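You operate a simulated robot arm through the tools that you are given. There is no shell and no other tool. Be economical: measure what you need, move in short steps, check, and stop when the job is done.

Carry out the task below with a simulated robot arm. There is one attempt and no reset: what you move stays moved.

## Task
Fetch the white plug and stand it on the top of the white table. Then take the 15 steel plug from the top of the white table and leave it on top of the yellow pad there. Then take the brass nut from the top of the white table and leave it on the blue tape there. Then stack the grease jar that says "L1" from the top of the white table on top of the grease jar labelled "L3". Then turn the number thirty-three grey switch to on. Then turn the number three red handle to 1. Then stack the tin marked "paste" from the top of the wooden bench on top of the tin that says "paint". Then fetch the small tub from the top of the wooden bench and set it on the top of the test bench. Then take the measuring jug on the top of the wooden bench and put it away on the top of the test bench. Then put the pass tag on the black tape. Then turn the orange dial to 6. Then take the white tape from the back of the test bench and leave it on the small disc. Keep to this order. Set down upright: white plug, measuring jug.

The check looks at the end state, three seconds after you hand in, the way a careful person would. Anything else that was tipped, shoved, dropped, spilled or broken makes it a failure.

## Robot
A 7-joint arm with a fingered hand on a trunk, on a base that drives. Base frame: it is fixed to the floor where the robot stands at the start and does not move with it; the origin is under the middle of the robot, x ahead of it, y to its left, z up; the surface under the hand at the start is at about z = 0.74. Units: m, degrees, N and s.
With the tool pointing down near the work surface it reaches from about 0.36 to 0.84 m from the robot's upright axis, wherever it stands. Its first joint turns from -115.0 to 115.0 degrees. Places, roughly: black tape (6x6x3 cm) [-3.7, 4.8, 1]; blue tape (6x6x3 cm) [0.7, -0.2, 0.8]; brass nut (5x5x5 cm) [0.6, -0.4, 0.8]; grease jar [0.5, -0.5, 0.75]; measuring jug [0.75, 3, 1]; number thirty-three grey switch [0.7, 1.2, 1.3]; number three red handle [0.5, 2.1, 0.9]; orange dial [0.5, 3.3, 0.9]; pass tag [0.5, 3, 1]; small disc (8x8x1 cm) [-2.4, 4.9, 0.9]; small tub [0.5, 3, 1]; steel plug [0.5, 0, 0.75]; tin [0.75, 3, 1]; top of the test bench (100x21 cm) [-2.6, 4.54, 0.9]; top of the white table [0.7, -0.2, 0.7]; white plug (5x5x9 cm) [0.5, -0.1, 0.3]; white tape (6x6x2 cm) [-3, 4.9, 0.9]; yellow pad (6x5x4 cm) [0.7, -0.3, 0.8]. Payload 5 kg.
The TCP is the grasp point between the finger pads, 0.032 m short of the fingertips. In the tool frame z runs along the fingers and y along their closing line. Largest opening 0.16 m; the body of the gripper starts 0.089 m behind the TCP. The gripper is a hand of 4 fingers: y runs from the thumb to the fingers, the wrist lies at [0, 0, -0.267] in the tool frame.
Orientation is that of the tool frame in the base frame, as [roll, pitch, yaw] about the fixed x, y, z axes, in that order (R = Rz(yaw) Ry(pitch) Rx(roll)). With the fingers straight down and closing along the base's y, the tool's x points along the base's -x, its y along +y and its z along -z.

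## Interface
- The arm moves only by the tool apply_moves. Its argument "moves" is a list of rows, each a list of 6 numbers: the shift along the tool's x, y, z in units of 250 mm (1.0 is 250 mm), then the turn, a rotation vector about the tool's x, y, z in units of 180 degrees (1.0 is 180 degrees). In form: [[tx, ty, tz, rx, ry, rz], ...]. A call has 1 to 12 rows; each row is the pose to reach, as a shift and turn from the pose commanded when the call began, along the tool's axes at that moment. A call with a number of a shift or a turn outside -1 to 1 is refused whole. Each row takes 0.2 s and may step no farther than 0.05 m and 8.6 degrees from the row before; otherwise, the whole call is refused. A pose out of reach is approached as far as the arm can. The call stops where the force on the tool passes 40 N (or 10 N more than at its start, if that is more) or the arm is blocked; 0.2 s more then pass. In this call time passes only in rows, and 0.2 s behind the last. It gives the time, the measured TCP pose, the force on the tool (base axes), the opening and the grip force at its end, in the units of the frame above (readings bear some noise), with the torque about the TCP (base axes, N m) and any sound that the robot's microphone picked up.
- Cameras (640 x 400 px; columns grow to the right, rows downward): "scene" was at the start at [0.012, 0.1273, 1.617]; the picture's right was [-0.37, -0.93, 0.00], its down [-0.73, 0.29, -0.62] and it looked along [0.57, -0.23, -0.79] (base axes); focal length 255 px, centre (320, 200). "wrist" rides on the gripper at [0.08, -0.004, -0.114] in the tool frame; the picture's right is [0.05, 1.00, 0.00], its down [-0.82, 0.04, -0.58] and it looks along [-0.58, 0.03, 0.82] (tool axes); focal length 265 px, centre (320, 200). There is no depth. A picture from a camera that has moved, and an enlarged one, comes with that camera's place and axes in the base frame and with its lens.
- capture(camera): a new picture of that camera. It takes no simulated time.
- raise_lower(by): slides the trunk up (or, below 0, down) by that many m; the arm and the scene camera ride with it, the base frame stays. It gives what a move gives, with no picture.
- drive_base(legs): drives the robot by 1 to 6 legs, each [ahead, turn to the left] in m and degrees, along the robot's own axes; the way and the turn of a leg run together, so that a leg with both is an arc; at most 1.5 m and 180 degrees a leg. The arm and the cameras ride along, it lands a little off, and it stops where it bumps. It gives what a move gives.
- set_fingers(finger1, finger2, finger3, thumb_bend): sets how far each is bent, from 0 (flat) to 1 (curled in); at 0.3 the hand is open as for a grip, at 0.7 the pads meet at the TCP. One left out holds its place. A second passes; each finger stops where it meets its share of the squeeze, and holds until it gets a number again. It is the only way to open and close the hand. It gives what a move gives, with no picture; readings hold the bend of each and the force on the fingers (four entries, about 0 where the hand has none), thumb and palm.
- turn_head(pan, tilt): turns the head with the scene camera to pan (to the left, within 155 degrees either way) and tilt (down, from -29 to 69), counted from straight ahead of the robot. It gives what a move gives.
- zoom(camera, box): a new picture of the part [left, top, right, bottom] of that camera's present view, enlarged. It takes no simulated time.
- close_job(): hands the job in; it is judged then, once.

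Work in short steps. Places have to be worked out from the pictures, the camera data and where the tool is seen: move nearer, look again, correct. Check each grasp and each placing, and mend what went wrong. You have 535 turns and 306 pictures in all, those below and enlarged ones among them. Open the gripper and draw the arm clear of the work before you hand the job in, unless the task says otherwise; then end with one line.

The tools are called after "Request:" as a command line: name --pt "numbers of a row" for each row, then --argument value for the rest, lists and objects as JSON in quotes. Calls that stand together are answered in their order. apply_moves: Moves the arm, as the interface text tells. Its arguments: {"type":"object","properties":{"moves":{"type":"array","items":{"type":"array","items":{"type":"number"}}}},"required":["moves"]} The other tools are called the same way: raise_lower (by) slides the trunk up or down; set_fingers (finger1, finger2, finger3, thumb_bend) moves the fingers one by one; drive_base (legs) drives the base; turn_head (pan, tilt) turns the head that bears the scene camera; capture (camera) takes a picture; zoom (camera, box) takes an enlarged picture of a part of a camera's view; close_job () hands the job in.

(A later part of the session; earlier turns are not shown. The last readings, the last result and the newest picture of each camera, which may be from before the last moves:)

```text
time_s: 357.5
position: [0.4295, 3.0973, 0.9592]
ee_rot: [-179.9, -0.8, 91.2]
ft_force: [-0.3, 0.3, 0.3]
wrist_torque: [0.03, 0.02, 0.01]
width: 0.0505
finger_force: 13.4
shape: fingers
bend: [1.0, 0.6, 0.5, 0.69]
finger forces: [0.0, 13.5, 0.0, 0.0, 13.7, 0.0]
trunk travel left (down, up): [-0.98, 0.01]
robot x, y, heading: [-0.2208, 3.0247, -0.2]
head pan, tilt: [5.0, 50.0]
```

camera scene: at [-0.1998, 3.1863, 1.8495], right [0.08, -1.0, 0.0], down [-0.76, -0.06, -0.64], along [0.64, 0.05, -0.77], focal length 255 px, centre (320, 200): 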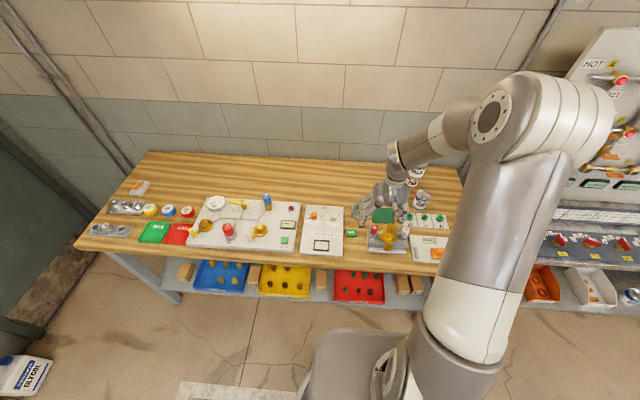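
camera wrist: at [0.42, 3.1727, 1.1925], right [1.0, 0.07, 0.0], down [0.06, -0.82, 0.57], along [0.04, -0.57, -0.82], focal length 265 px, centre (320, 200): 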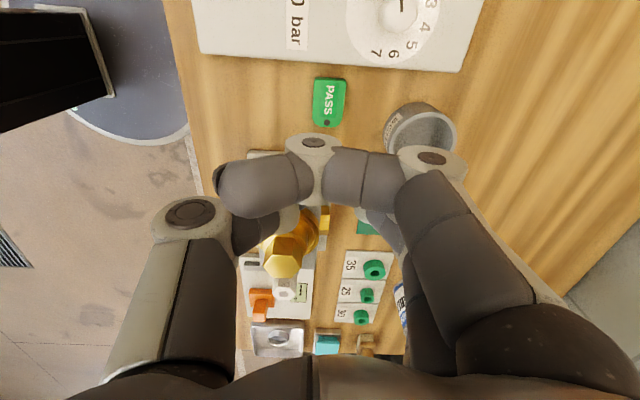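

Still 13.5 N on both pads after lifting: it holds. I raise further and look.

Request:
apply_moves --pt "0 0 -0.15 0 0 0" --pt "0 0 -0.3 0 0 0" --pt "0 0 -0.45 0 0 0" --pt "0 0 -0.6 0 0 0"

Request:
set_fingers --finger1 0.5

Request:
capture --camera "wrist"

```text
time_s: 358.5
position: [0.4306, 3.0945, 1.1105]
ee_rot: [-180.0, -0.7, 91.1]
ft_force: [-0.1, 0.9, 0.3]
wrist_torque: [0.01, -0.02, 0.01]
width: 0.0507
finger_force: 13.6
shape: fingers
bend: [1.0, 0.6, 0.5, 0.69]
finger forces: [0.0, 13.7, 0.0, 0.0, 13.6, 0.0]
trunk travel left (down, up): [-0.98, 0.01]
robot x, y, heading: [-0.222, 3.0255, -0.5]
head pan, tilt: [5.0, 50.0]
```

```text
time_s: 359.5
position: [0.4321, 3.0957, 1.1103]
ee_rot: [-179.9, -0.7, 91.0]
ft_force: [-0.8, 0.2, -0.3]
wrist_torque: [-0.04, -0.01, 0.02]
width: 0.0561
finger_force: 10.9
shape: fingers
bend: [0.5, 0.6, 0.5, 0.71]
finger forces: [0.0, 11.2, 0.0, 0.0, 11.2, 0.0]
trunk travel left (down, up): [-0.98, 0.01]
robot x, y, heading: [-0.2189, 3.0269, -0.2]
head pan, tilt: [5.0, 50.0]
```

```text
93 pictures are left
camera wrist: at [0.4271, 3.172, 1.2241], right [1.0, 0.07, 0.0], down [0.06, -0.82, 0.57], along [0.04, -0.57, -0.82], focal length 265 px, centre (320, 200)
```

wrist: 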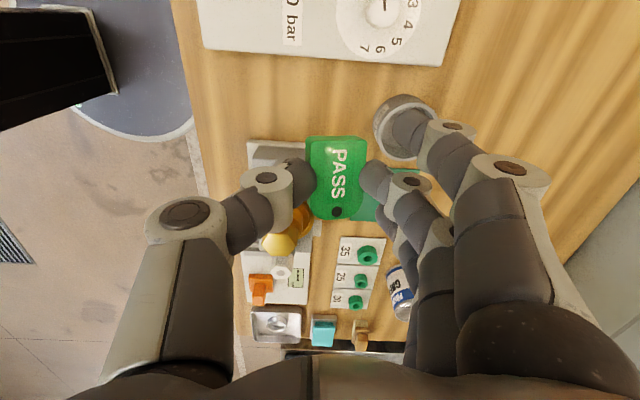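

The tag is held flat. I drive to the wall shelf with the black tape, stopping short of it.

Request:
drive_base --legs '[[-0.35, 0], [0, 164], [1.1, 0], [1.1, 0], [0.9, 0], [0, -74]]'

Request:
turn_head --pan 0 --tilt 40

Request:
capture --camera "scene"

Request:
capture --camera "wrist"

```text
time_s: 386.5
position: [-3.6499, 4.4344, 1.1097]
ee_rot: [-179.8, -0.7, -176.8]
ft_force: [0.0, 0.6, -1.9]
wrist_torque: [-0.03, -0.01, 0.0]
width: 0.0561
finger_force: 11.1
shape: fingers
bend: [0.5, 0.6, 0.5, 0.71]
finger forces: [0.0, 11.2, 0.1, 0.0, 11.1, 0.0]
trunk travel left (down, up): [-0.98, 0.01]
robot x, y, heading: [-3.5568, 3.7879, 91.7]
head pan, tilt: [5.0, 50.0]
```

```text
time_s: 387.2
position: [-3.6493, 4.435, 1.1089]
ee_rot: [-180.0, -0.7, -176.8]
ft_force: [0.4, -0.1, -0.5]
wrist_torque: [-0.04, 0.0, 0.03]
width: 0.0562
finger_force: 10.8
shape: fingers
bend: [0.5, 0.6, 0.5, 0.71]
finger forces: [0.0, 11.1, 0.1, 0.0, 11.0, 0.0]
trunk travel left (down, up): [-0.98, 0.01]
robot x, y, heading: [-3.5564, 3.7892, 91.6]
head pan, tilt: [0.0, 40.0]
```

```text
92 pictures are left
camera scene: at [-3.7125, 3.8061, 1.8635], right [1.0, 0.03, 0.0], down [0.02, -0.64, -0.77], along [-0.02, 0.77, -0.64], focal length 255 px, centre (320, 200)
```

scene: 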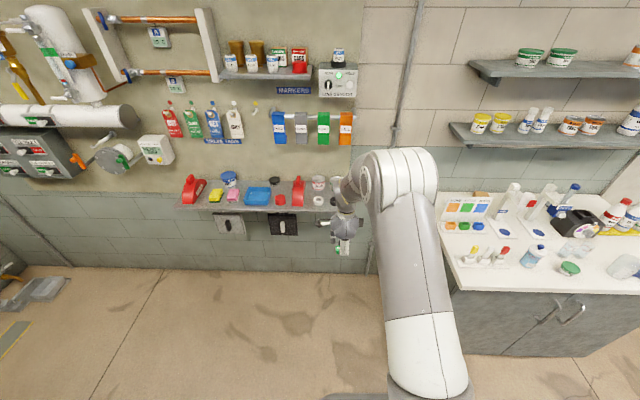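

```text
91 pictures are left
camera wrist: at [-3.7282, 4.4257, 1.2242], right [-0.11, 0.99, 0.0], down [0.82, 0.09, 0.57], along [0.56, 0.06, -0.82], focal length 265 px, centre (320, 200)
```

wrist: 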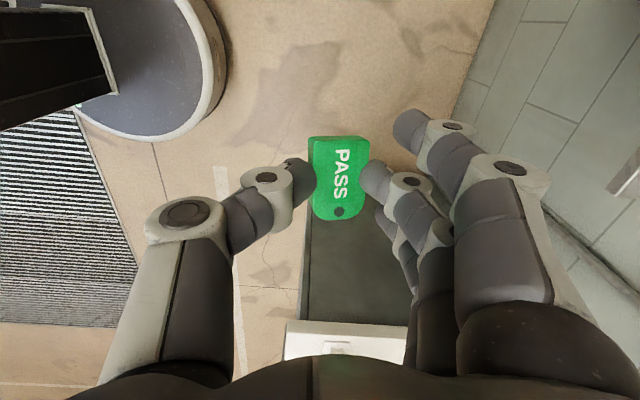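

Request:
zoom --camera "scene" --box '[230, 160, 370, 248]'

```text
4.55 times, centred on (300, 204) of scene
camera zoom: at [-3.7125, 3.8061, 1.8635], right [1.0, 0.03, 0.0], down [0.02, -0.64, -0.77], along [-0.02, 0.77, -0.64], focal length 1159 px, centre (411, 182)
```

zoom: 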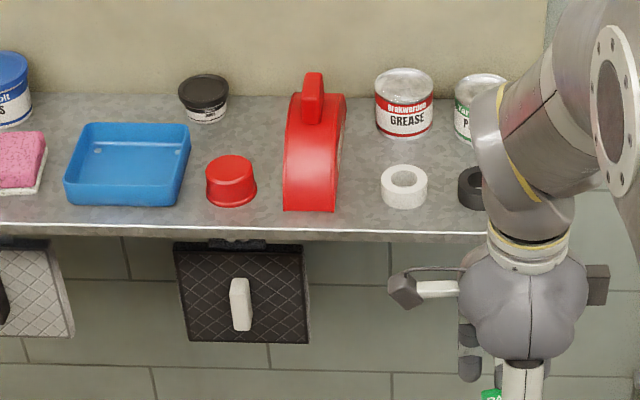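

White roll top is at (-3.746, 4.838, 1.0) and black tape top at about (-3.656, 4.839, 1.0), with cans right behind. I turn the hand 90° so the fingers avoid the cans, then drive forward.

Request:
apply_moves --pt "0 0 0 0 0 -0.046" --pt "0 0 0 0 0 -0.092" --pt "0 0 0 0 0 -0.138" --pt "0 0 0 0 0 -0.184" --pt "0 0 0 0 0 -0.23" --pt "0 0 0 0 0 -0.276" --pt "0 0 0 0 0 -0.322" --pt "0 0 0 0 0 -0.368" --pt "0 0 0 0 0 -0.414" --pt "0 0 0 0 0 -0.46" --pt "0 0 0 0 0 -0.5"

Request:
drive_base --legs '[[0.3, 0]]'

Request:
capture --camera "wrist"

Request:
capture --camera "scene"

```text
time_s: 389.6
position: [-3.6511, 4.436, 1.108]
ee_rot: [179.3, -0.1, -86.7]
ft_force: [-0.3, 1.2, -0.2]
wrist_torque: [-0.02, -0.06, -0.03]
width: 0.0562
finger_force: 10.8
shape: fingers
bend: [0.5, 0.6, 0.5, 0.71]
finger forces: [0.0, 11.2, 0.0, 0.1, 11.2, 0.0]
trunk travel left (down, up): [-0.98, 0.01]
robot x, y, heading: [-3.5578, 3.7845, 91.9]
head pan, tilt: [0.0, 40.0]
```

```text
time_s: 391.7
position: [-3.6584, 4.7374, 1.1079]
ee_rot: [179.3, -0.1, -86.9]
ft_force: [0.1, 0.2, -0.1]
wrist_torque: [-0.02, 0.0, -0.01]
width: 0.0561
finger_force: 11.2
shape: fingers
bend: [0.5, 0.6, 0.5, 0.71]
finger forces: [0.1, 11.2, 0.0, 0.1, 11.0, 0.1]
trunk travel left (down, up): [-0.98, 0.01]
robot x, y, heading: [-3.566, 4.089, 91.5]
head pan, tilt: [0.0, 40.0]
```

```text
89 pictures are left
camera wrist: at [-3.6476, 4.656, 1.2224], right [-0.99, -0.11, 0.01], down [-0.08, 0.81, 0.58], along [-0.07, 0.57, -0.82], focal length 265 px, centre (320, 200)
```

wrist: 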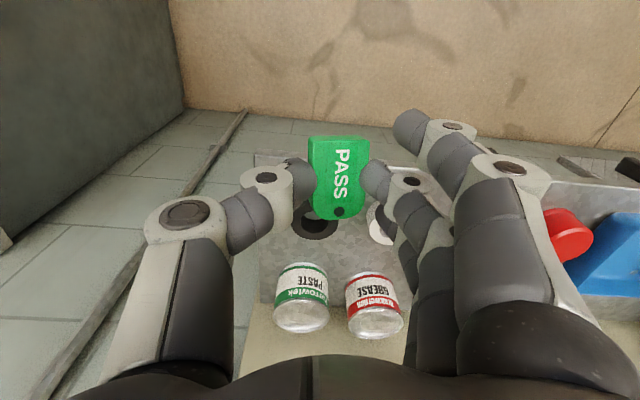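

```text
88 pictures are left
camera scene: at [-3.7216, 4.1084, 1.8636], right [1.0, 0.03, 0.0], down [0.02, -0.64, -0.77], along [-0.02, 0.77, -0.64], focal length 255 px, centre (320, 200)
```

scene: 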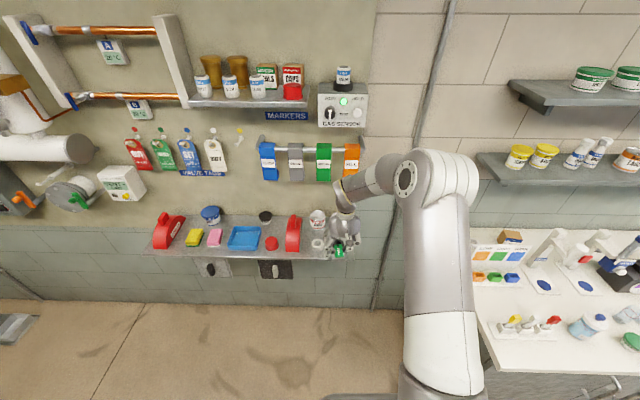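

Black tape centre by this view is (-3.663, 4.843); the tag's centre is TCP +(−0.011, −0.005). I move over it and lower to z 1.065.

Request:
apply_moves --pt "-0.146 -0.016 0.0 0 0 0" --pt "-0.292 -0.032 0.04 0 0 0" --pt "-0.438 -0.048 0.1 0 0 0" --pt "-0.438 -0.048 0.17 0 0 0"

Request:
capture --camera "wrist"

Request:
zoom --camera "scene" --box '[280, 190, 392, 270]'

```text
time_s: 392.7
position: [-3.6536, 4.8469, 1.0667]
ee_rot: [179.3, 0.0, -86.8]
ft_force: [0.0, 1.2, 0.4]
wrist_torque: [0.02, -0.01, 0.0]
width: 0.0563
finger_force: 11.6
shape: fingers
bend: [0.5, 0.6, 0.5, 0.71]
finger forces: [0.1, 11.2, 0.0, 0.0, 11.1, 0.1]
trunk travel left (down, up): [-0.98, 0.01]
robot x, y, heading: [-3.5683, 4.0907, 91.7]
head pan, tilt: [0.0, 40.0]
```

```text
87 pictures are left
camera wrist: at [-3.6431, 4.766, 1.1804], right [-0.99, -0.11, 0.01], down [-0.08, 0.81, 0.58], along [-0.07, 0.57, -0.82], focal length 265 px, centre (320, 200)
```

wrist: 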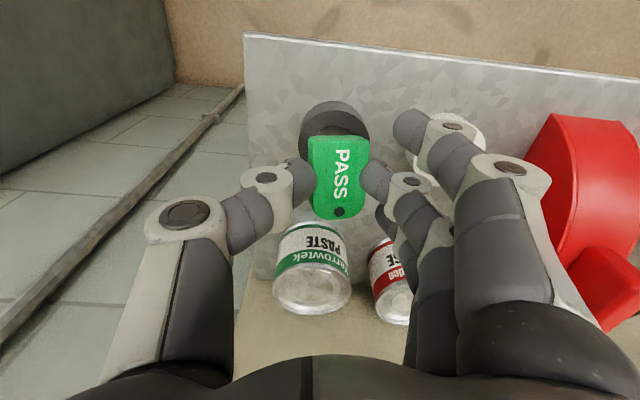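

```text
5.00 times, centred on (336, 230) of scene
camera zoom: at [-3.7215, 4.106, 1.8637], right [1.0, 0.03, 0.0], down [0.02, -0.64, -0.77], along [-0.02, 0.77, -0.64], focal length 1275 px, centre (240, 50)
```

zoom: 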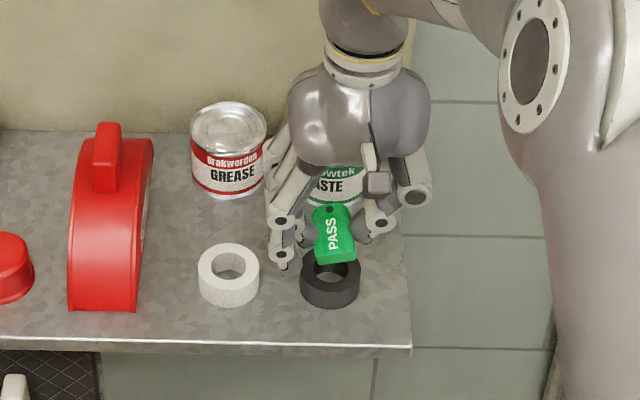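

The tag lines up over the ring in both views. I lower to contact.

Request:
apply_moves --pt "0 0 0.04 0 0 0" --pt "0 0 0.08 0 0 0"

Request:
apply_moves --pt "0 0 0.01 0 0 0" --pt "0 0 0.02 0 0 0"

Request:
apply_moves --pt "0 0 0.008 0 0 0" --pt "0 0 0.016 0 0 0"

Request:
zoom --camera "scene" --box '[304, 210, 384, 260]'

```text
time_s: 393.3
position: [-3.654, 4.8462, 1.0457]
ee_rot: [179.2, -0.1, -86.9]
ft_force: [-0.1, -0.1, -0.1]
wrist_torque: [-0.05, 0.0, 0.0]
width: 0.0562
finger_force: 11.0
shape: fingers
bend: [0.5, 0.6, 0.5, 0.71]
finger forces: [0.0, 11.2, 0.0, 0.1, 11.0, 0.0]
trunk travel left (down, up): [-0.98, 0.01]
robot x, y, heading: [-3.5662, 4.0858, 91.7]
head pan, tilt: [0.0, 40.0]
```

```text
time_s: 393.9
position: [-3.6541, 4.8467, 1.0398]
ee_rot: [179.3, -0.1, -86.9]
ft_force: [-0.3, 1.1, -0.4]
wrist_torque: [-0.03, -0.02, 0.01]
width: 0.056
finger_force: 11.0
shape: fingers
bend: [0.5, 0.6, 0.5, 0.71]
finger forces: [0.0, 11.3, 0.0, 0.0, 11.1, 0.0]
trunk travel left (down, up): [-0.98, 0.01]
robot x, y, heading: [-3.5649, 4.0914, 91.7]
head pan, tilt: [0.0, 40.0]
```

```text
time_s: 394.5
position: [-3.6537, 4.8463, 1.038]
ee_rot: [179.3, -0.1, -86.8]
ft_force: [1.0, 0.2, 1.6]
wrist_torque: [0.0, 0.04, -0.02]
width: 0.0561
finger_force: 12.0
shape: fingers
bend: [0.5, 0.6, 0.5, 0.71]
finger forces: [0.1, 11.2, 0.0, 0.0, 11.6, 0.0]
trunk travel left (down, up): [-0.98, 0.01]
robot x, y, heading: [-3.5667, 4.0906, 91.6]
head pan, tilt: [0.0, 40.0]
```

```text
8.00 times, centred on (344, 235) of scene
camera zoom: at [-3.7214, 4.1068, 1.8637], right [1.0, 0.03, 0.0], down [0.02, -0.64, -0.77], along [-0.02, 0.77, -0.64], focal length 2040 px, centre (128, -80)
```

zoom: 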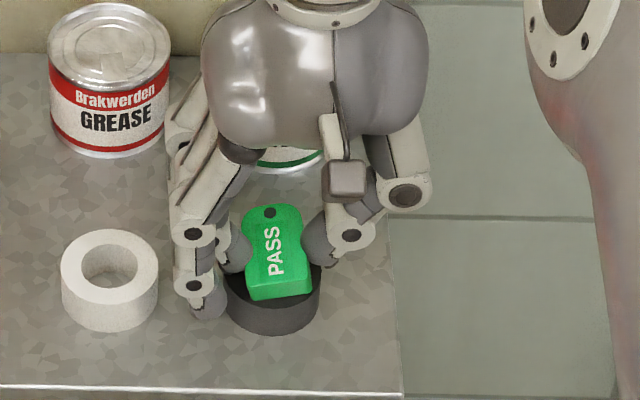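

Starting to touch. A little more, then release.

Request:
apply_moves --pt "0 0 0.006 0 0 0" --pt "0 0 0.012 0 0 0"

Request:
set_fingers --finger2 0.54 --thumb_bend 0.6

Request:
capture --camera "wrist"

Request:
zoom --camera "scene" --box '[304, 210, 384, 260]'

```text
time_s: 395.1
position: [-3.6542, 4.846, 1.0337]
ee_rot: [179.3, -0.1, -86.9]
ft_force: [-0.1, 1.1, 3.7]
wrist_torque: [-0.06, 0.12, -0.01]
width: 0.0565
finger_force: 12.5
shape: fingers
bend: [0.5, 0.6, 0.5, 0.71]
finger forces: [0.0, 12.1, 0.0, 0.1, 13.1, 0.0]
trunk travel left (down, up): [-0.98, 0.01]
robot x, y, heading: [-3.5628, 4.0856, 91.8]
head pan, tilt: [0.0, 40.0]
```

```text
time_s: 396.1
position: [-3.6529, 4.8453, 1.0347]
ee_rot: [179.3, -0.1, -86.9]
ft_force: [0.2, -0.2, 0.0]
wrist_torque: [0.06, 0.0, 0.01]
width: 0.0712
finger_force: 0.1
shape: fingers
bend: [0.5, 0.54, 0.5, 0.6]
finger forces: [0.0, 0.1, 0.1, 0.0, 0.1, 0.0]
trunk travel left (down, up): [-0.98, 0.01]
robot x, y, heading: [-3.5673, 4.0886, 91.6]
head pan, tilt: [0.0, 40.0]
```

```text
84 pictures are left
camera wrist: at [-3.6427, 4.7651, 1.1482], right [-0.99, -0.11, 0.01], down [-0.08, 0.81, 0.58], along [-0.07, 0.57, -0.82], focal length 265 px, centre (320, 200)
```

wrist: 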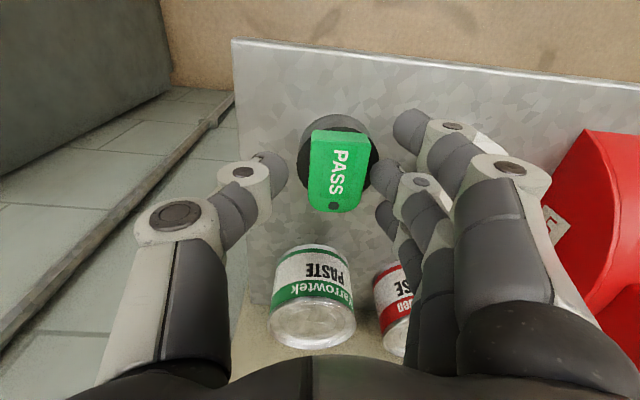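

```text
8.00 times, centred on (344, 235) of scene
camera zoom: at [-3.7215, 4.107, 1.8636], right [1.0, 0.03, 0.0], down [0.02, -0.64, -0.77], along [-0.02, 0.77, -0.64], focal length 2040 px, centre (128, -80)
```

zoom: 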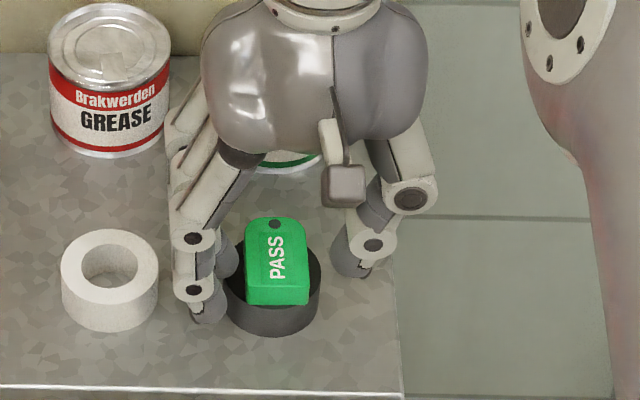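

The PASS tag lies on the black tape. I rise straight up and draw back.

Request:
apply_moves --pt "0 0 -0.06 0 0 0" --pt "0 0 -0.2 0 0 0" --pt "0 0 -0.38 0 0 0" --pt "0.1 0 -0.52 0 0 0" --pt "0.28 0 -0.55 0 0 0" --pt "0.46 0 -0.55 0 0 0" --pt "0.64 0 -0.55 0 0 0"

Request:
zoom --camera "scene" --box '[290, 200, 390, 262]'

Request:
drive_base --legs '[[-0.35, 0], [0, 72], [-1.1, 0], [-1.1, 0], [-0.85, 0], [0, -162]]'

```text
time_s: 397.7
position: [-3.644, 4.6833, 1.1728]
ee_rot: [179.4, -0.1, -86.8]
ft_force: [-0.2, -1.1, 0.5]
wrist_torque: [0.07, 0.0, -0.01]
width: 0.0714
finger_force: 0.0
shape: fingers
bend: [0.5, 0.54, 0.5, 0.6]
finger forces: [0.0, 0.1, 0.0, 0.0, 0.0, 0.0]
trunk travel left (down, up): [-0.98, 0.01]
robot x, y, heading: [-3.5723, 4.0887, 91.8]
head pan, tilt: [0.0, 40.0]
```

```text
6.40 times, centred on (340, 231) of scene
camera zoom: at [-3.7217, 4.1044, 1.8636], right [1.0, 0.03, 0.0], down [0.02, -0.64, -0.77], along [-0.02, 0.77, -0.64], focal length 1632 px, centre (192, 2)
```

zoom: 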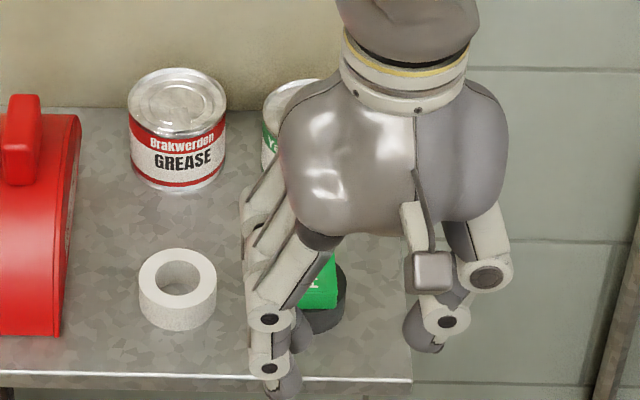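

```text
time_s: 424.3
position: [-0.051, 2.9296, 1.1708]
ee_rot: [179.3, -0.1, -179.7]
ft_force: [0.9, -0.7, 0.4]
wrist_torque: [0.03, -0.02, -0.02]
width: 0.0712
finger_force: 0.0
shape: fingers
bend: [0.5, 0.54, 0.5, 0.6]
finger forces: [0.1, 0.0, 0.0, 0.0, 0.0, 0.0]
trunk travel left (down, up): [-0.98, 0.01]
robot x, y, heading: [-0.6486, 2.8817, -1.0]
head pan, tilt: [0.0, 40.0]
```

Tag check is good. Now I position the robot in front of the orange dial.

Request:
drive_base --legs '[[0, 36], [0.55, 0], [0, -35]]'

Request:
turn_head --pan 5 --tilt 50

Request:
capture --camera "wrist"

Request:
capture --camera "scene"

```text
time_s: 430.9
position: [0.3998, 3.2559, 1.1721]
ee_rot: [179.3, -0.1, -178.6]
ft_force: [0.9, -0.7, -0.1]
wrist_torque: [0.04, -0.02, 0.05]
width: 0.0713
finger_force: 0.0
shape: fingers
bend: [0.5, 0.54, 0.5, 0.6]
finger forces: [0.0, 0.0, 0.0, 0.1, 0.0, 0.1]
trunk travel left (down, up): [-0.98, 0.01]
robot x, y, heading: [-0.2002, 3.1982, -0.1]
head pan, tilt: [0.0, 40.0]
```

```text
time_s: 431.6
position: [0.3999, 3.2559, 1.1708]
ee_rot: [179.3, 0.0, -178.8]
ft_force: [0.3, 0.3, -0.4]
wrist_torque: [0.0, -0.01, -0.04]
width: 0.0713
finger_force: 0.0
shape: fingers
bend: [0.5, 0.54, 0.5, 0.6]
finger forces: [0.0, 0.0, 0.0, 0.0, 0.0, 0.0]
trunk travel left (down, up): [-0.98, 0.01]
robot x, y, heading: [-0.1976, 3.1992, -0.1]
head pan, tilt: [5.0, 50.0]
```

```text
81 pictures are left
camera wrist: at [0.3212, 3.2475, 1.2853], right [-0.07, 1.0, 0.01], down [0.82, 0.05, 0.58], along [0.57, 0.05, -0.82], focal length 265 px, centre (320, 200)
```

wrist: 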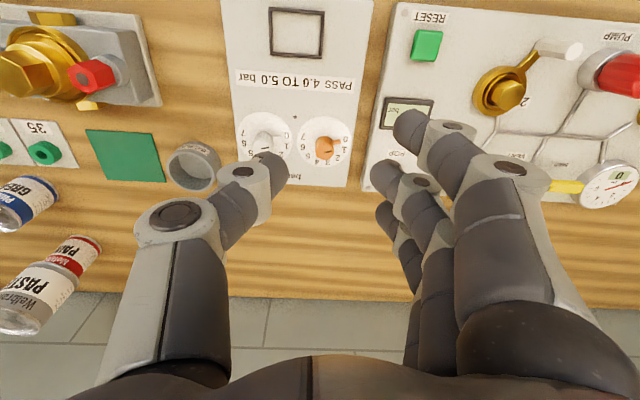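

```text
80 pictures are left
camera scene: at [-0.1802, 3.3604, 1.8495], right [0.09, -1.0, 0.0], down [-0.76, -0.07, -0.64], along [0.64, 0.05, -0.77], focal length 255 px, centre (320, 200)
```

scene: 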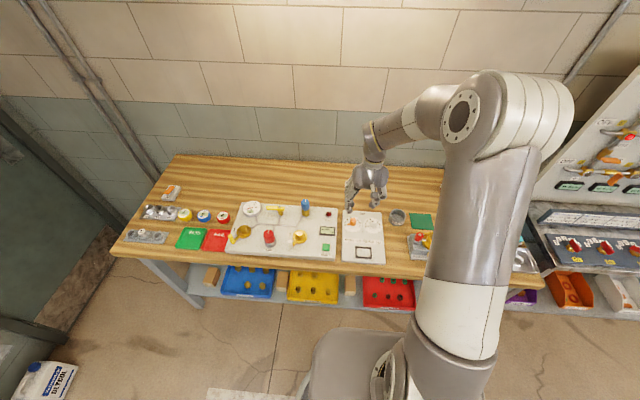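

Request:
zoom --camera "wrist" --box '[225, 80, 385, 190]'

Request:
zoom --camera "scene" --box '[330, 195, 394, 265]'

```text
3.64 times, centred on (305, 135) of wrist
camera zoom: at [0.3212, 3.2475, 1.2853], right [-0.07, 1.0, 0.01], down [0.82, 0.05, 0.58], along [0.57, 0.05, -0.82], focal length 965 px, centre (374, 436)
```

zoom: 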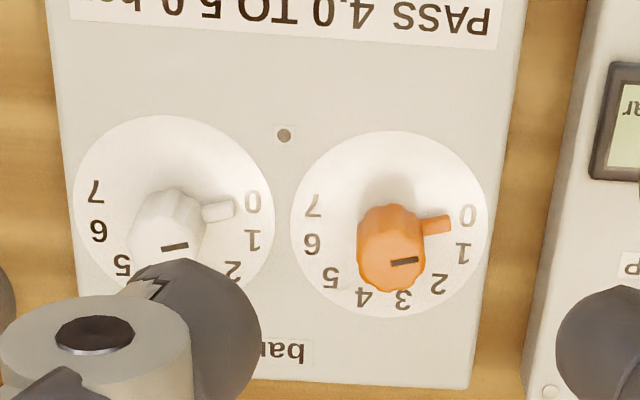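

```text
5.71 times, centred on (362, 230) of scene
camera zoom: at [-0.1802, 3.3604, 1.8495], right [0.09, -1.0, 0.0], down [-0.76, -0.07, -0.64], along [0.64, 0.05, -0.77], focal length 1457 px, centre (80, 29)
```

zoom: 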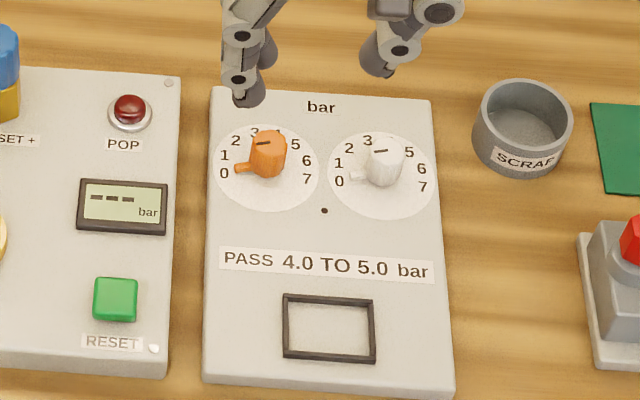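

The orange knob's stub points to 0; 6 is about 177° clockwise, so I will use two strokes. The knob top is at (0.484, 3.267, 0.925); I move above it.

Request:
set_fingers --finger1 0.48 --finger2 0.54 --finger3 0.48 --thumb_bend 0.54

Request:
apply_moves --pt "-0.1 0.01 0.12 0 0 0" --pt "-0.2 0.02 0.28 0 0 0" --pt "-0.3 0.03 0.44 0 0 0" --pt "-0.333 0.037 0.62 0 0 0" --pt "-0.333 0.037 0.76 0 0 0"

Request:
capture --camera "wrist"

```text
time_s: 432.6
position: [0.4005, 3.2551, 1.1703]
ee_rot: [179.3, 0.0, -178.7]
ft_force: [0.2, 0.2, 0.3]
wrist_torque: [-0.01, 0.01, -0.03]
width: 0.0866
finger_force: 0.1
shape: fingers
bend: [0.48, 0.54, 0.48, 0.54]
finger forces: [0.1, 0.1, 0.0, 0.0, 0.0, 0.0]
trunk travel left (down, up): [-0.98, 0.01]
robot x, y, heading: [-0.1985, 3.1993, 0.0]
head pan, tilt: [5.0, 50.0]
```

```text
time_s: 433.8
position: [0.482, 3.2688, 0.9783]
ee_rot: [179.3, -0.1, -178.8]
ft_force: [-0.1, 0.1, 1.1]
wrist_torque: [0.03, 0.02, -0.01]
width: 0.0865
finger_force: 0.0
shape: fingers
bend: [0.48, 0.54, 0.48, 0.54]
finger forces: [0.1, 0.0, 0.0, 0.0, 0.1, 0.0]
trunk travel left (down, up): [-0.98, 0.01]
robot x, y, heading: [-0.2004, 3.1984, 0.1]
head pan, tilt: [5.0, 50.0]
```

```text
77 pictures are left
camera wrist: at [0.4043, 3.26, 1.0927], right [-0.07, 1.0, 0.01], down [0.82, 0.05, 0.58], along [0.57, 0.05, -0.82], focal length 265 px, centre (320, 200)
```

wrist: 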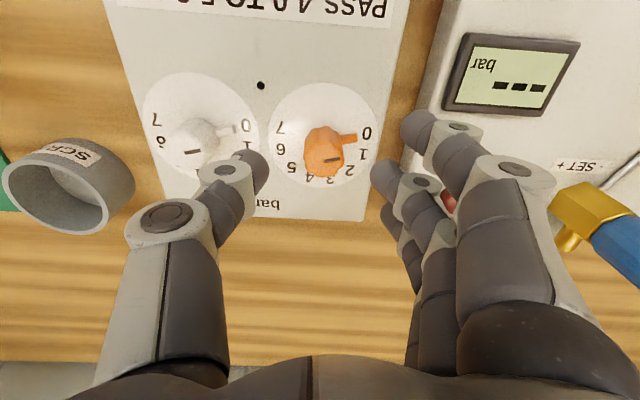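

Centred. I descend to z 0.945 and pinch the knob with thumb and middle finger.

Request:
apply_moves --pt "-0.012 0 0.07 0 0 0" --pt "-0.012 0 0.133 0 0 0"

Request:
set_fingers --finger2 0.74 --thumb_bend 0.74

Request:
capture --camera "wrist"

```text
time_s: 434.4
position: [0.4859, 3.2686, 0.9464]
ee_rot: [179.4, -0.1, -178.6]
ft_force: [0.5, 0.7, -0.9]
wrist_torque: [0.0, -0.01, 0.01]
width: 0.0867
finger_force: 0.1
shape: fingers
bend: [0.48, 0.54, 0.48, 0.54]
finger forces: [0.0, 0.0, 0.0, 0.0, 0.1, 0.0]
trunk travel left (down, up): [-0.98, 0.01]
robot x, y, heading: [-0.1997, 3.1981, -0.1]
head pan, tilt: [5.0, 50.0]
```

```text
time_s: 435.4
position: [0.4851, 3.2675, 0.9454]
ee_rot: [179.3, -0.2, -178.8]
ft_force: [0.5, -1.1, -7.0]
wrist_torque: [0.05, -0.02, -0.01]
width: 0.0651
finger_force: 12.1
shape: fingers
bend: [0.48, 0.64, 0.48, 0.68]
finger forces: [0.0, 10.8, 0.1, 0.0, 12.8, 0.0]
trunk travel left (down, up): [-0.98, 0.01]
robot x, y, heading: [-0.2039, 3.2005, -0.2]
head pan, tilt: [5.0, 50.0]
```

```text
76 pictures are left
camera wrist: at [0.4062, 3.2598, 1.06], right [-0.07, 1.0, 0.01], down [0.82, 0.05, 0.58], along [0.57, 0.05, -0.82], focal length 265 px, centre (320, 200)
```

wrist: 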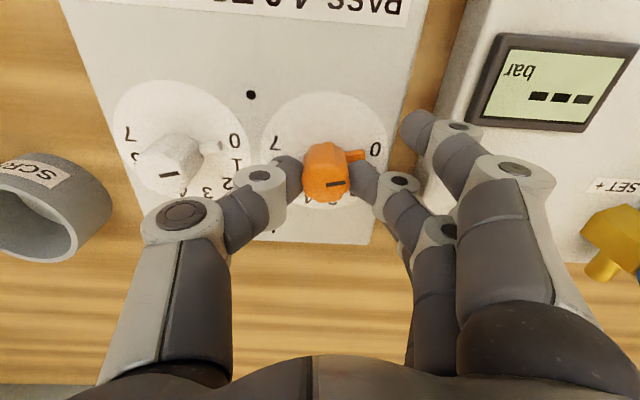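

Held at 11–13 N. I turn clockwise 90°.

Request:
apply_moves --pt "0 0 0 0 0 0.045" --pt "0 0 0 0 0 0.09" --pt "0 0 0 0 0 0.135" --pt "0 0 0 0 0 0.18" --pt "0 0 0 0 0 0.225" --pt "0 0 0 0 0 0.27" --pt "0 0 0 0 0 0.315" --pt "0 0 0 0 0 0.36" --pt "0 0 0 0 0 0.405" --pt "0 0 0 0 0 0.45" --pt "0 0 0 0 0 0.495"

Request:
capture --camera "wrist"

Request:
zoom --camera "scene" --box '[330, 195, 410, 265]'

```text
time_s: 437.8
position: [0.4843, 3.2685, 0.9476]
ee_rot: [-179.8, -0.7, 91.9]
ft_force: [-12.6, -7.0, -12.1]
wrist_torque: [-0.21, 0.17, 0.04]
width: 0.0691
finger_force: 12.3
shape: fingers
bend: [0.48, 0.65, 0.48, 0.67]
finger forces: [0.1, 6.0, 0.0, 0.0, 19.0, 0.0]
trunk travel left (down, up): [-0.98, 0.01]
robot x, y, heading: [-0.2009, 3.198, -0.2]
head pan, tilt: [5.0, 50.0]
```

```text
75 pictures are left
camera wrist: at [0.4794, 3.3462, 1.0627], right [1.0, 0.09, 0.0], down [0.07, -0.82, 0.57], along [0.05, -0.57, -0.82], focal length 265 px, centre (320, 200)
```

wrist: 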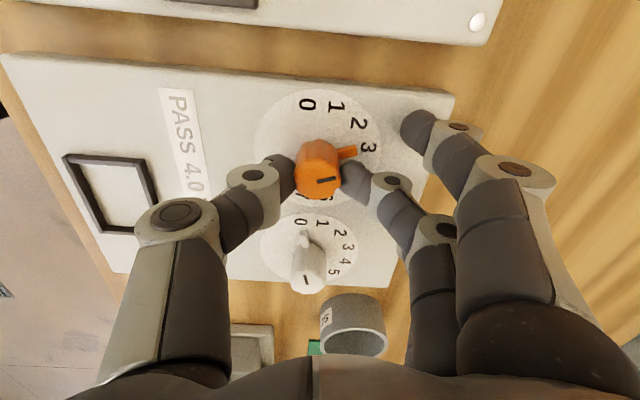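

```text
5.71 times, centred on (370, 230) of scene
camera zoom: at [-0.1807, 3.3595, 1.8495], right [0.09, -1.0, 0.0], down [-0.76, -0.07, -0.64], along [0.64, 0.06, -0.77], focal length 1457 px, centre (34, 29)
```

zoom: 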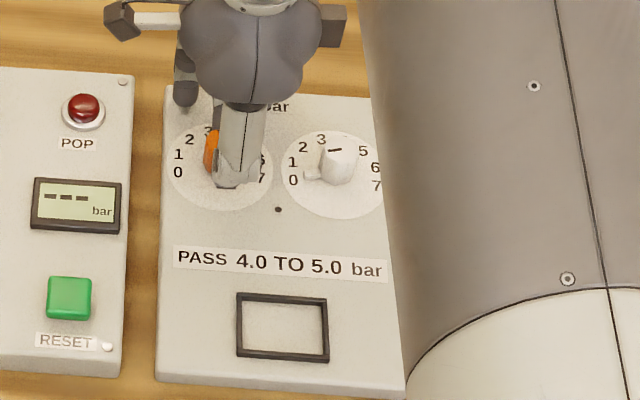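

The stub points at 3 now. I open, turn the hand back 90°, and grip again for the second stroke.

Request:
set_fingers --finger2 0.54 --thumb_bend 0.54

Request:
apply_moves --pt "0 0 0 0 0 -0.045" --pt "0 0 0 0 0 -0.09" --pt "0 0 0 0 0 -0.135" --pt "0 0 0 0 0 -0.18" --pt "0 0 0 0 0 -0.225" --pt "0 0 0 0 0 -0.27" --pt "0 0 0 0 0 -0.315" --pt "0 0 0 0 0 -0.36" --pt "0 0 0 0 0 -0.405" --pt "0 0 0 0 0 -0.45" --pt "0 0 0 0 0 -0.495"

Request:
capture --camera "wrist"

```text
time_s: 438.8
position: [0.4861, 3.2682, 0.9473]
ee_rot: [-179.9, -0.7, 92.2]
ft_force: [0.5, 0.2, 0.2]
wrist_torque: [0.03, 0.0, 0.04]
width: 0.0867
finger_force: 0.0
shape: fingers
bend: [0.48, 0.54, 0.48, 0.54]
finger forces: [0.0, 0.0, 0.0, 0.0, 0.1, 0.0]
trunk travel left (down, up): [-0.98, 0.01]
robot x, y, heading: [-0.199, 3.1974, -0.0]
head pan, tilt: [5.0, 50.0]
```

```text
time_s: 441.2
position: [0.4869, 3.27, 0.9458]
ee_rot: [179.3, -0.1, -178.6]
ft_force: [0.5, 0.3, 0.0]
wrist_torque: [0.0, -0.01, 0.02]
width: 0.0865
finger_force: 0.0
shape: fingers
bend: [0.48, 0.54, 0.48, 0.54]
finger forces: [0.0, 0.0, 0.0, 0.0, 0.1, 0.0]
trunk travel left (down, up): [-0.98, 0.01]
robot x, y, heading: [-0.201, 3.2018, -0.2]
head pan, tilt: [5.0, 50.0]
```

```text
73 pictures are left
camera wrist: at [0.4073, 3.261, 1.0618], right [-0.08, 1.0, 0.01], down [0.82, 0.06, 0.58], along [0.57, 0.05, -0.82], focal length 265 px, centre (320, 200)
```

wrist: 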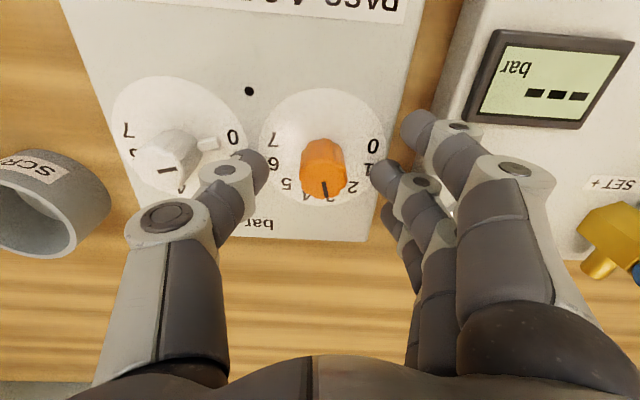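

The mark is at 3. I pinch again and turn another 88°.

Request:
set_fingers --finger2 0.74 --thumb_bend 0.74

Request:
apply_moves --pt "0 0 0 0 0 0.045" --pt "0 0 0 0 0 0.09" --pt "0 0 0 0 0 0.135" --pt "0 0 0 0 0 0.18" --pt "0 0 0 0 0 0.225" --pt "0 0 0 0 0 0.27" --pt "0 0 0 0 0 0.315" --pt "0 0 0 0 0 0.36" --pt "0 0 0 0 0 0.405" --pt "0 0 0 0 0 0.45" --pt "0 0 0 0 0 0.49"

Request:
capture --camera "wrist"

```text
time_s: 442.2
position: [0.4859, 3.2678, 0.9466]
ee_rot: [179.3, -0.2, -178.8]
ft_force: [1.9, -2.8, -6.3]
wrist_torque: [0.02, -0.01, 0.02]
width: 0.0654
finger_force: 11.4
shape: fingers
bend: [0.48, 0.64, 0.48, 0.68]
finger forces: [0.0, 10.3, 0.1, 0.0, 13.7, 0.0]
trunk travel left (down, up): [-0.98, 0.01]
robot x, y, heading: [-0.1995, 3.1988, -0.2]
head pan, tilt: [5.0, 50.0]
```

```text
time_s: 444.6
position: [0.485, 3.2687, 0.9477]
ee_rot: [-179.9, -0.7, 93.0]
ft_force: [-13.4, -7.5, -9.5]
wrist_torque: [-0.16, 0.22, 0.04]
width: 0.0692
finger_force: 12.2
shape: fingers
bend: [0.48, 0.65, 0.48, 0.67]
finger forces: [0.0, 6.3, 0.2, 0.0, 19.4, 0.0]
trunk travel left (down, up): [-0.98, 0.01]
robot x, y, heading: [-0.1995, 3.2022, 0.1]
head pan, tilt: [5.0, 50.0]
```

```text
72 pictures are left
camera wrist: at [0.478, 3.3459, 1.0631], right [0.99, 0.1, 0.0], down [0.09, -0.82, 0.57], along [0.06, -0.56, -0.82], focal length 265 px, centre (320, 200)
```

wrist: 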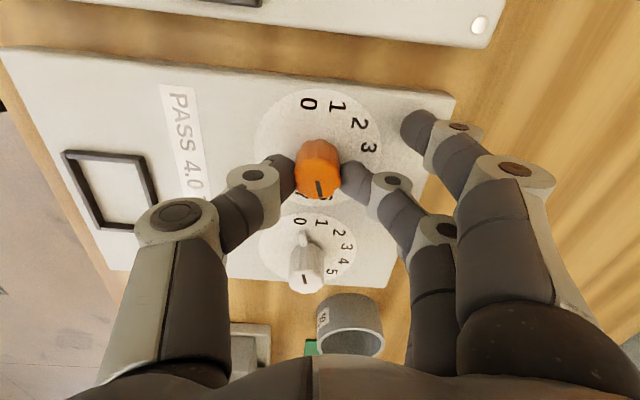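

I open, turn back and rise to read the dial.

Request:
set_fingers --finger2 0.5 --thumb_bend 0.5

Request:
apply_moves --pt "0 0 -0.1 0 0 0" --pt "0 0 -0.28 0 0 0" --pt "0 0 -0.46 0 0 -0.045" --pt "0 0 -0.6 0 0 -0.09" --pt "0 0 -0.6 0 0 -0.135" --pt "0 0 -0.6 0 0 -0.18" --pt "0 0 -0.6 0 0 -0.225" --pt "0 0 -0.6 0 0 -0.27" --pt "0 0 -0.6 0 0 -0.315" --pt "0 0 -0.6 0 0 -0.36" --pt "0 0 -0.6 0 0 -0.405" --pt "0 0 -0.6 0 0 -0.45"

Request:
zoom --camera "wrist" --box '[230, 60, 390, 170]'

Request:
zoom --camera "scene" --box '[330, 195, 394, 265]'

```text
time_s: 445.6
position: [0.4855, 3.2682, 0.9486]
ee_rot: [-179.9, -0.8, 93.0]
ft_force: [0.1, -0.3, 0.7]
wrist_torque: [0.0, 0.03, 0.01]
width: 0.0948
finger_force: 0.0
shape: fingers
bend: [0.48, 0.5, 0.48, 0.5]
finger forces: [0.0, 0.1, 0.0, 0.0, 0.0, 0.0]
trunk travel left (down, up): [-0.98, 0.01]
robot x, y, heading: [-0.1989, 3.1981, -0.1]
head pan, tilt: [5.0, 50.0]
```

```text
time_s: 448.2
position: [0.4863, 3.2685, 1.0984]
ee_rot: [179.2, -0.2, 174.2]
ft_force: [0.2, -0.7, -0.9]
wrist_torque: [0.01, -0.02, -0.03]
width: 0.0947
finger_force: 0.0
shape: fingers
bend: [0.48, 0.5, 0.48, 0.5]
finger forces: [0.0, 0.1, 0.0, 0.0, 0.0, 0.0]
trunk travel left (down, up): [-0.98, 0.01]
robot x, y, heading: [-0.1992, 3.1946, -0.1]
head pan, tilt: [5.0, 50.0]
```

```text
3.64 times, centred on (310, 115) of wrist
camera zoom: at [0.4068, 3.2693, 1.2125], right [0.05, 1.0, 0.01], down [0.82, -0.05, 0.58], along [0.58, -0.02, -0.82], focal length 965 px, centre (356, 509)
```

zoom: 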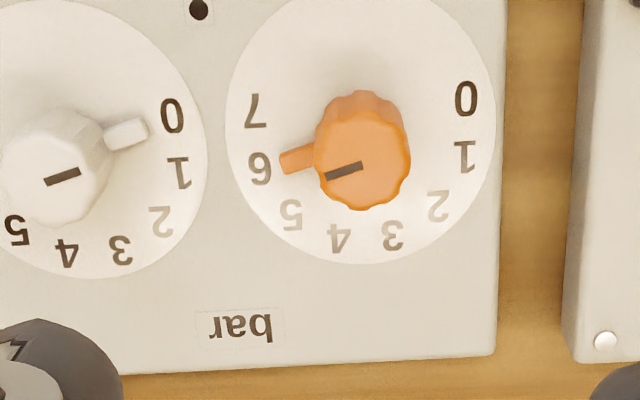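

```text
5.71 times, centred on (362, 230) of scene
camera zoom: at [-0.1803, 3.3599, 1.8494], right [0.09, -1.0, 0.0], down [-0.76, -0.07, -0.64], along [0.64, 0.05, -0.77], focal length 1457 px, centre (80, 29)
```

zoom: 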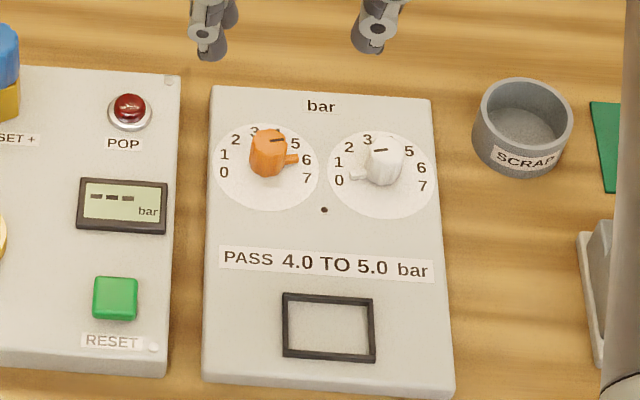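

The orange dial is at 6. I draw the arm in and drive to the test bench for the white tape.

Request:
apply_moves --pt "0.18 0 -0.05 0 0 0" --pt "0.36 0 -0.1 0 0 0" --pt "0.54 0 -0.15 0 0 0" --pt "0.72 0 -0.2 0 0 0"

Request:
drive_base --legs '[[-0.4, 0], [0, 161], [1.1, 0], [1.1, 0], [0, -71]]'

Request:
turn_head --pan 10 --tilt 30

Request:
capture --camera "scene"

```text
time_s: 449.2
position: [0.3051, 3.2887, 1.1497]
ee_rot: [179.3, -0.2, 174.2]
ft_force: [-0.9, -0.2, -0.6]
wrist_torque: [-0.02, -0.05, 0.0]
width: 0.0946
finger_force: 0.0
shape: fingers
bend: [0.48, 0.5, 0.48, 0.5]
finger forces: [0.1, 0.0, 0.0, 0.1, 0.1, 0.1]
trunk travel left (down, up): [-0.98, 0.01]
robot x, y, heading: [-0.2024, 3.1979, 0.2]
head pan, tilt: [5.0, 50.0]
```

```text
time_s: 472.0
position: [-2.8327, 4.2721, 1.148]
ee_rot: [179.3, -0.1, -92.9]
ft_force: [-0.5, 0.3, 0.6]
wrist_torque: [-0.02, 0.02, -0.01]
width: 0.0949
finger_force: 0.0
shape: fingers
bend: [0.48, 0.5, 0.48, 0.5]
finger forces: [0.1, 0.0, 0.0, 0.0, 0.1, 0.0]
trunk travel left (down, up): [-0.98, 0.01]
robot x, y, heading: [-2.7156, 3.7701, 92.7]
head pan, tilt: [5.0, 50.0]
```

```text
time_s: 472.9
position: [-2.8324, 4.2728, 1.1504]
ee_rot: [179.3, -0.3, -92.9]
ft_force: [0.4, 0.0, 0.4]
wrist_torque: [0.01, -0.03, -0.02]
width: 0.0948
finger_force: 0.0
shape: fingers
bend: [0.48, 0.5, 0.48, 0.5]
finger forces: [0.0, 0.1, 0.0, 0.1, 0.1, 0.1]
trunk travel left (down, up): [-0.98, 0.01]
robot x, y, heading: [-2.7155, 3.7729, 92.9]
head pan, tilt: [10.0, 30.0]
```

```text
69 pictures are left
camera scene: at [-2.8882, 3.7906, 1.8789], right [0.97, 0.22, 0.0], down [0.11, -0.49, -0.87], along [-0.19, 0.84, -0.5], focal length 255 px, centre (320, 200)
```

scene: 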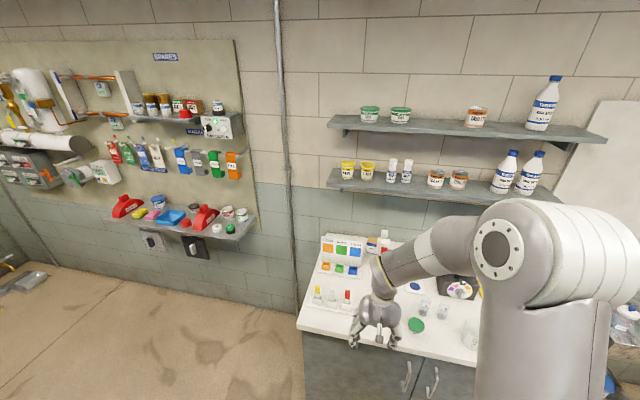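

I look for the white tape at the back of the bench.

Request:
zoom --camera "scene" --box '[290, 210, 490, 340]'

```text
3.08 times, centred on (390, 275) of scene
camera zoom: at [-2.8882, 3.7906, 1.8789], right [0.97, 0.22, 0.0], down [0.11, -0.49, -0.87], along [-0.19, 0.84, -0.5], focal length 785 px, centre (105, -31)
```

zoom: 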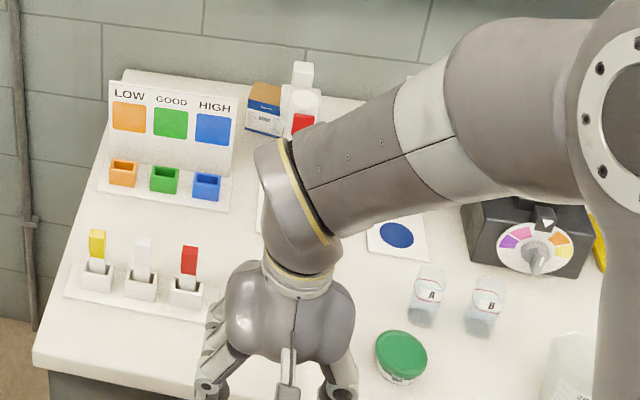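

The tape must be behind the LOW/GOOD/HIGH board (board top z≈1.035, at y≈4.82). I move the robot nearer and to the left, then look over the board with the wrist camera.

Request:
drive_base --legs '[[0, 30], [0.3, 0], [0, -32.5]]'

Request:
turn_head --pan 15 --tilt 45

Request:
capture --camera "scene"

Request:
capture --camera "wrist"

```text
time_s: 477.9
position: [-2.979, 4.5264, 1.1486]
ee_rot: [179.3, -0.2, -95.0]
ft_force: [0.0, 0.0, -0.5]
wrist_torque: [0.02, 0.02, -0.01]
width: 0.0947
finger_force: 0.1
shape: fingers
bend: [0.48, 0.5, 0.48, 0.5]
finger forces: [0.0, 0.1, 0.0, 0.0, 0.0, 0.1]
trunk travel left (down, up): [-0.98, 0.01]
robot x, y, heading: [-2.8811, 4.022, 90.9]
head pan, tilt: [10.0, 30.0]
```

```text
time_s: 478.7
position: [-2.9789, 4.5273, 1.1492]
ee_rot: [179.3, -0.2, -94.9]
ft_force: [-0.1, 0.9, 0.6]
wrist_torque: [0.0, -0.01, -0.01]
width: 0.0947
finger_force: 0.0
shape: fingers
bend: [0.48, 0.5, 0.48, 0.5]
finger forces: [0.0, 0.1, 0.0, 0.0, 0.0, 0.0]
trunk travel left (down, up): [-0.98, 0.01]
robot x, y, heading: [-2.883, 4.02, 91.1]
head pan, tilt: [15.0, 45.0]
```

```text
67 pictures are left
camera scene: at [-3.0562, 4.0376, 1.8564], right [0.96, 0.27, 0.0], down [0.19, -0.68, -0.71], along [-0.19, 0.68, -0.71], focal length 255 px, centre (320, 200)
```

scene: 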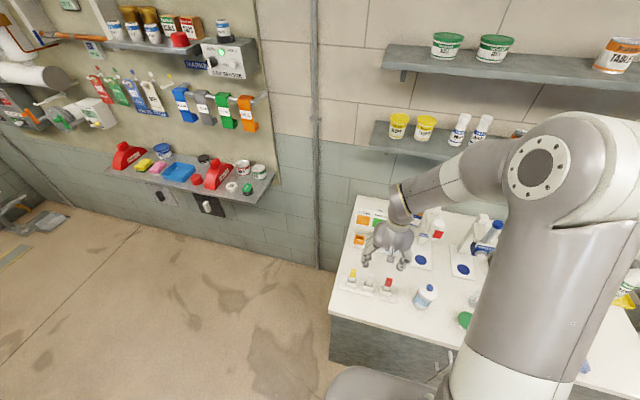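

```text
66 pictures are left
camera wrist: at [-2.9788, 4.4461, 1.2629], right [-1.0, 0.03, 0.01], down [0.04, 0.82, 0.57], along [0.01, 0.57, -0.82], focal length 265 px, centre (320, 200)
```

wrist: 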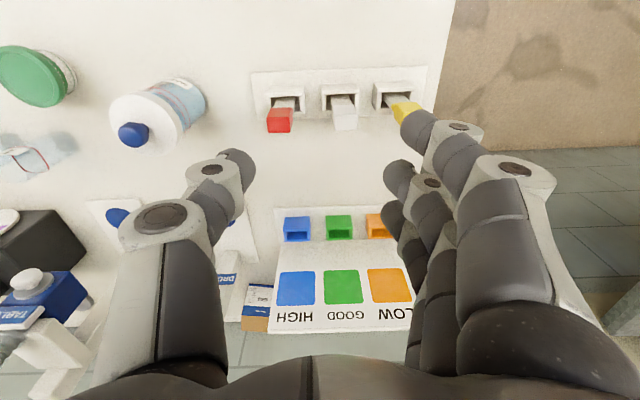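

I move the hand up and forward over the board with a 20° lean to look behind it.

Request:
apply_moves --pt "-0.1 0.027 -0.1 0 -0.018 0" --pt "-0.26 0.054 -0.19 0 -0.037 0" --pt "-0.43 0.08 -0.27 0 -0.055 0" --pt "-0.6 0.11 -0.33 0 -0.074 0" --pt "-0.77 0.136 -0.364 0 -0.092 0" --pt "-0.921 0.163 -0.364 0 -0.111 0"

Request:
capture --camera "wrist"

Request:
capture --camera "scene"

```text
time_s: 480.1
position: [-3.0011, 4.7629, 1.2386]
ee_rot: [179.2, 19.8, -95.2]
ft_force: [-0.3, 0.3, 0.2]
wrist_torque: [0.01, -0.02, -0.01]
width: 0.0946
finger_force: 0.0
shape: fingers
bend: [0.48, 0.5, 0.48, 0.5]
finger forces: [0.1, 0.0, 0.1, 0.0, 0.1, 0.0]
trunk travel left (down, up): [-0.98, 0.01]
robot x, y, heading: [-2.8793, 4.0216, 90.9]
head pan, tilt: [15.0, 45.0]
```

```text
65 pictures are left
camera wrist: at [-3.0041, 4.6472, 1.3182], right [-1.0, 0.04, -0.01], down [0.02, 0.57, 0.82], along [0.03, 0.82, -0.57], focal length 265 px, centre (320, 200)
```

wrist: 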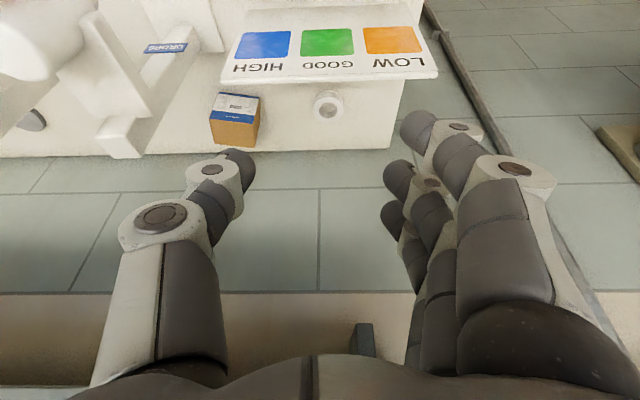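

```text
64 pictures are left
camera scene: at [-3.057, 4.0391, 1.8562], right [0.96, 0.27, 0.0], down [0.19, -0.68, -0.71], along [-0.19, 0.68, -0.71], focal length 255 px, centre (320, 200)
```

scene: 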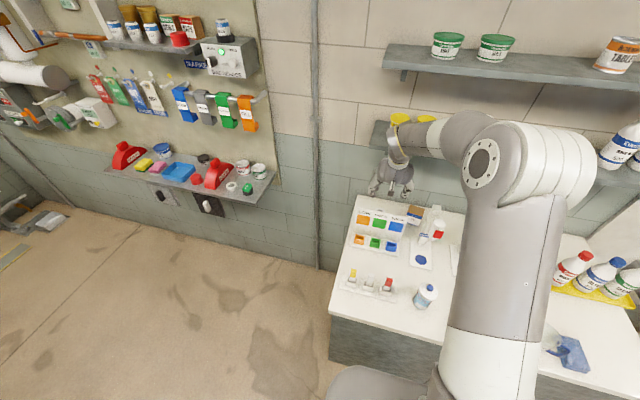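

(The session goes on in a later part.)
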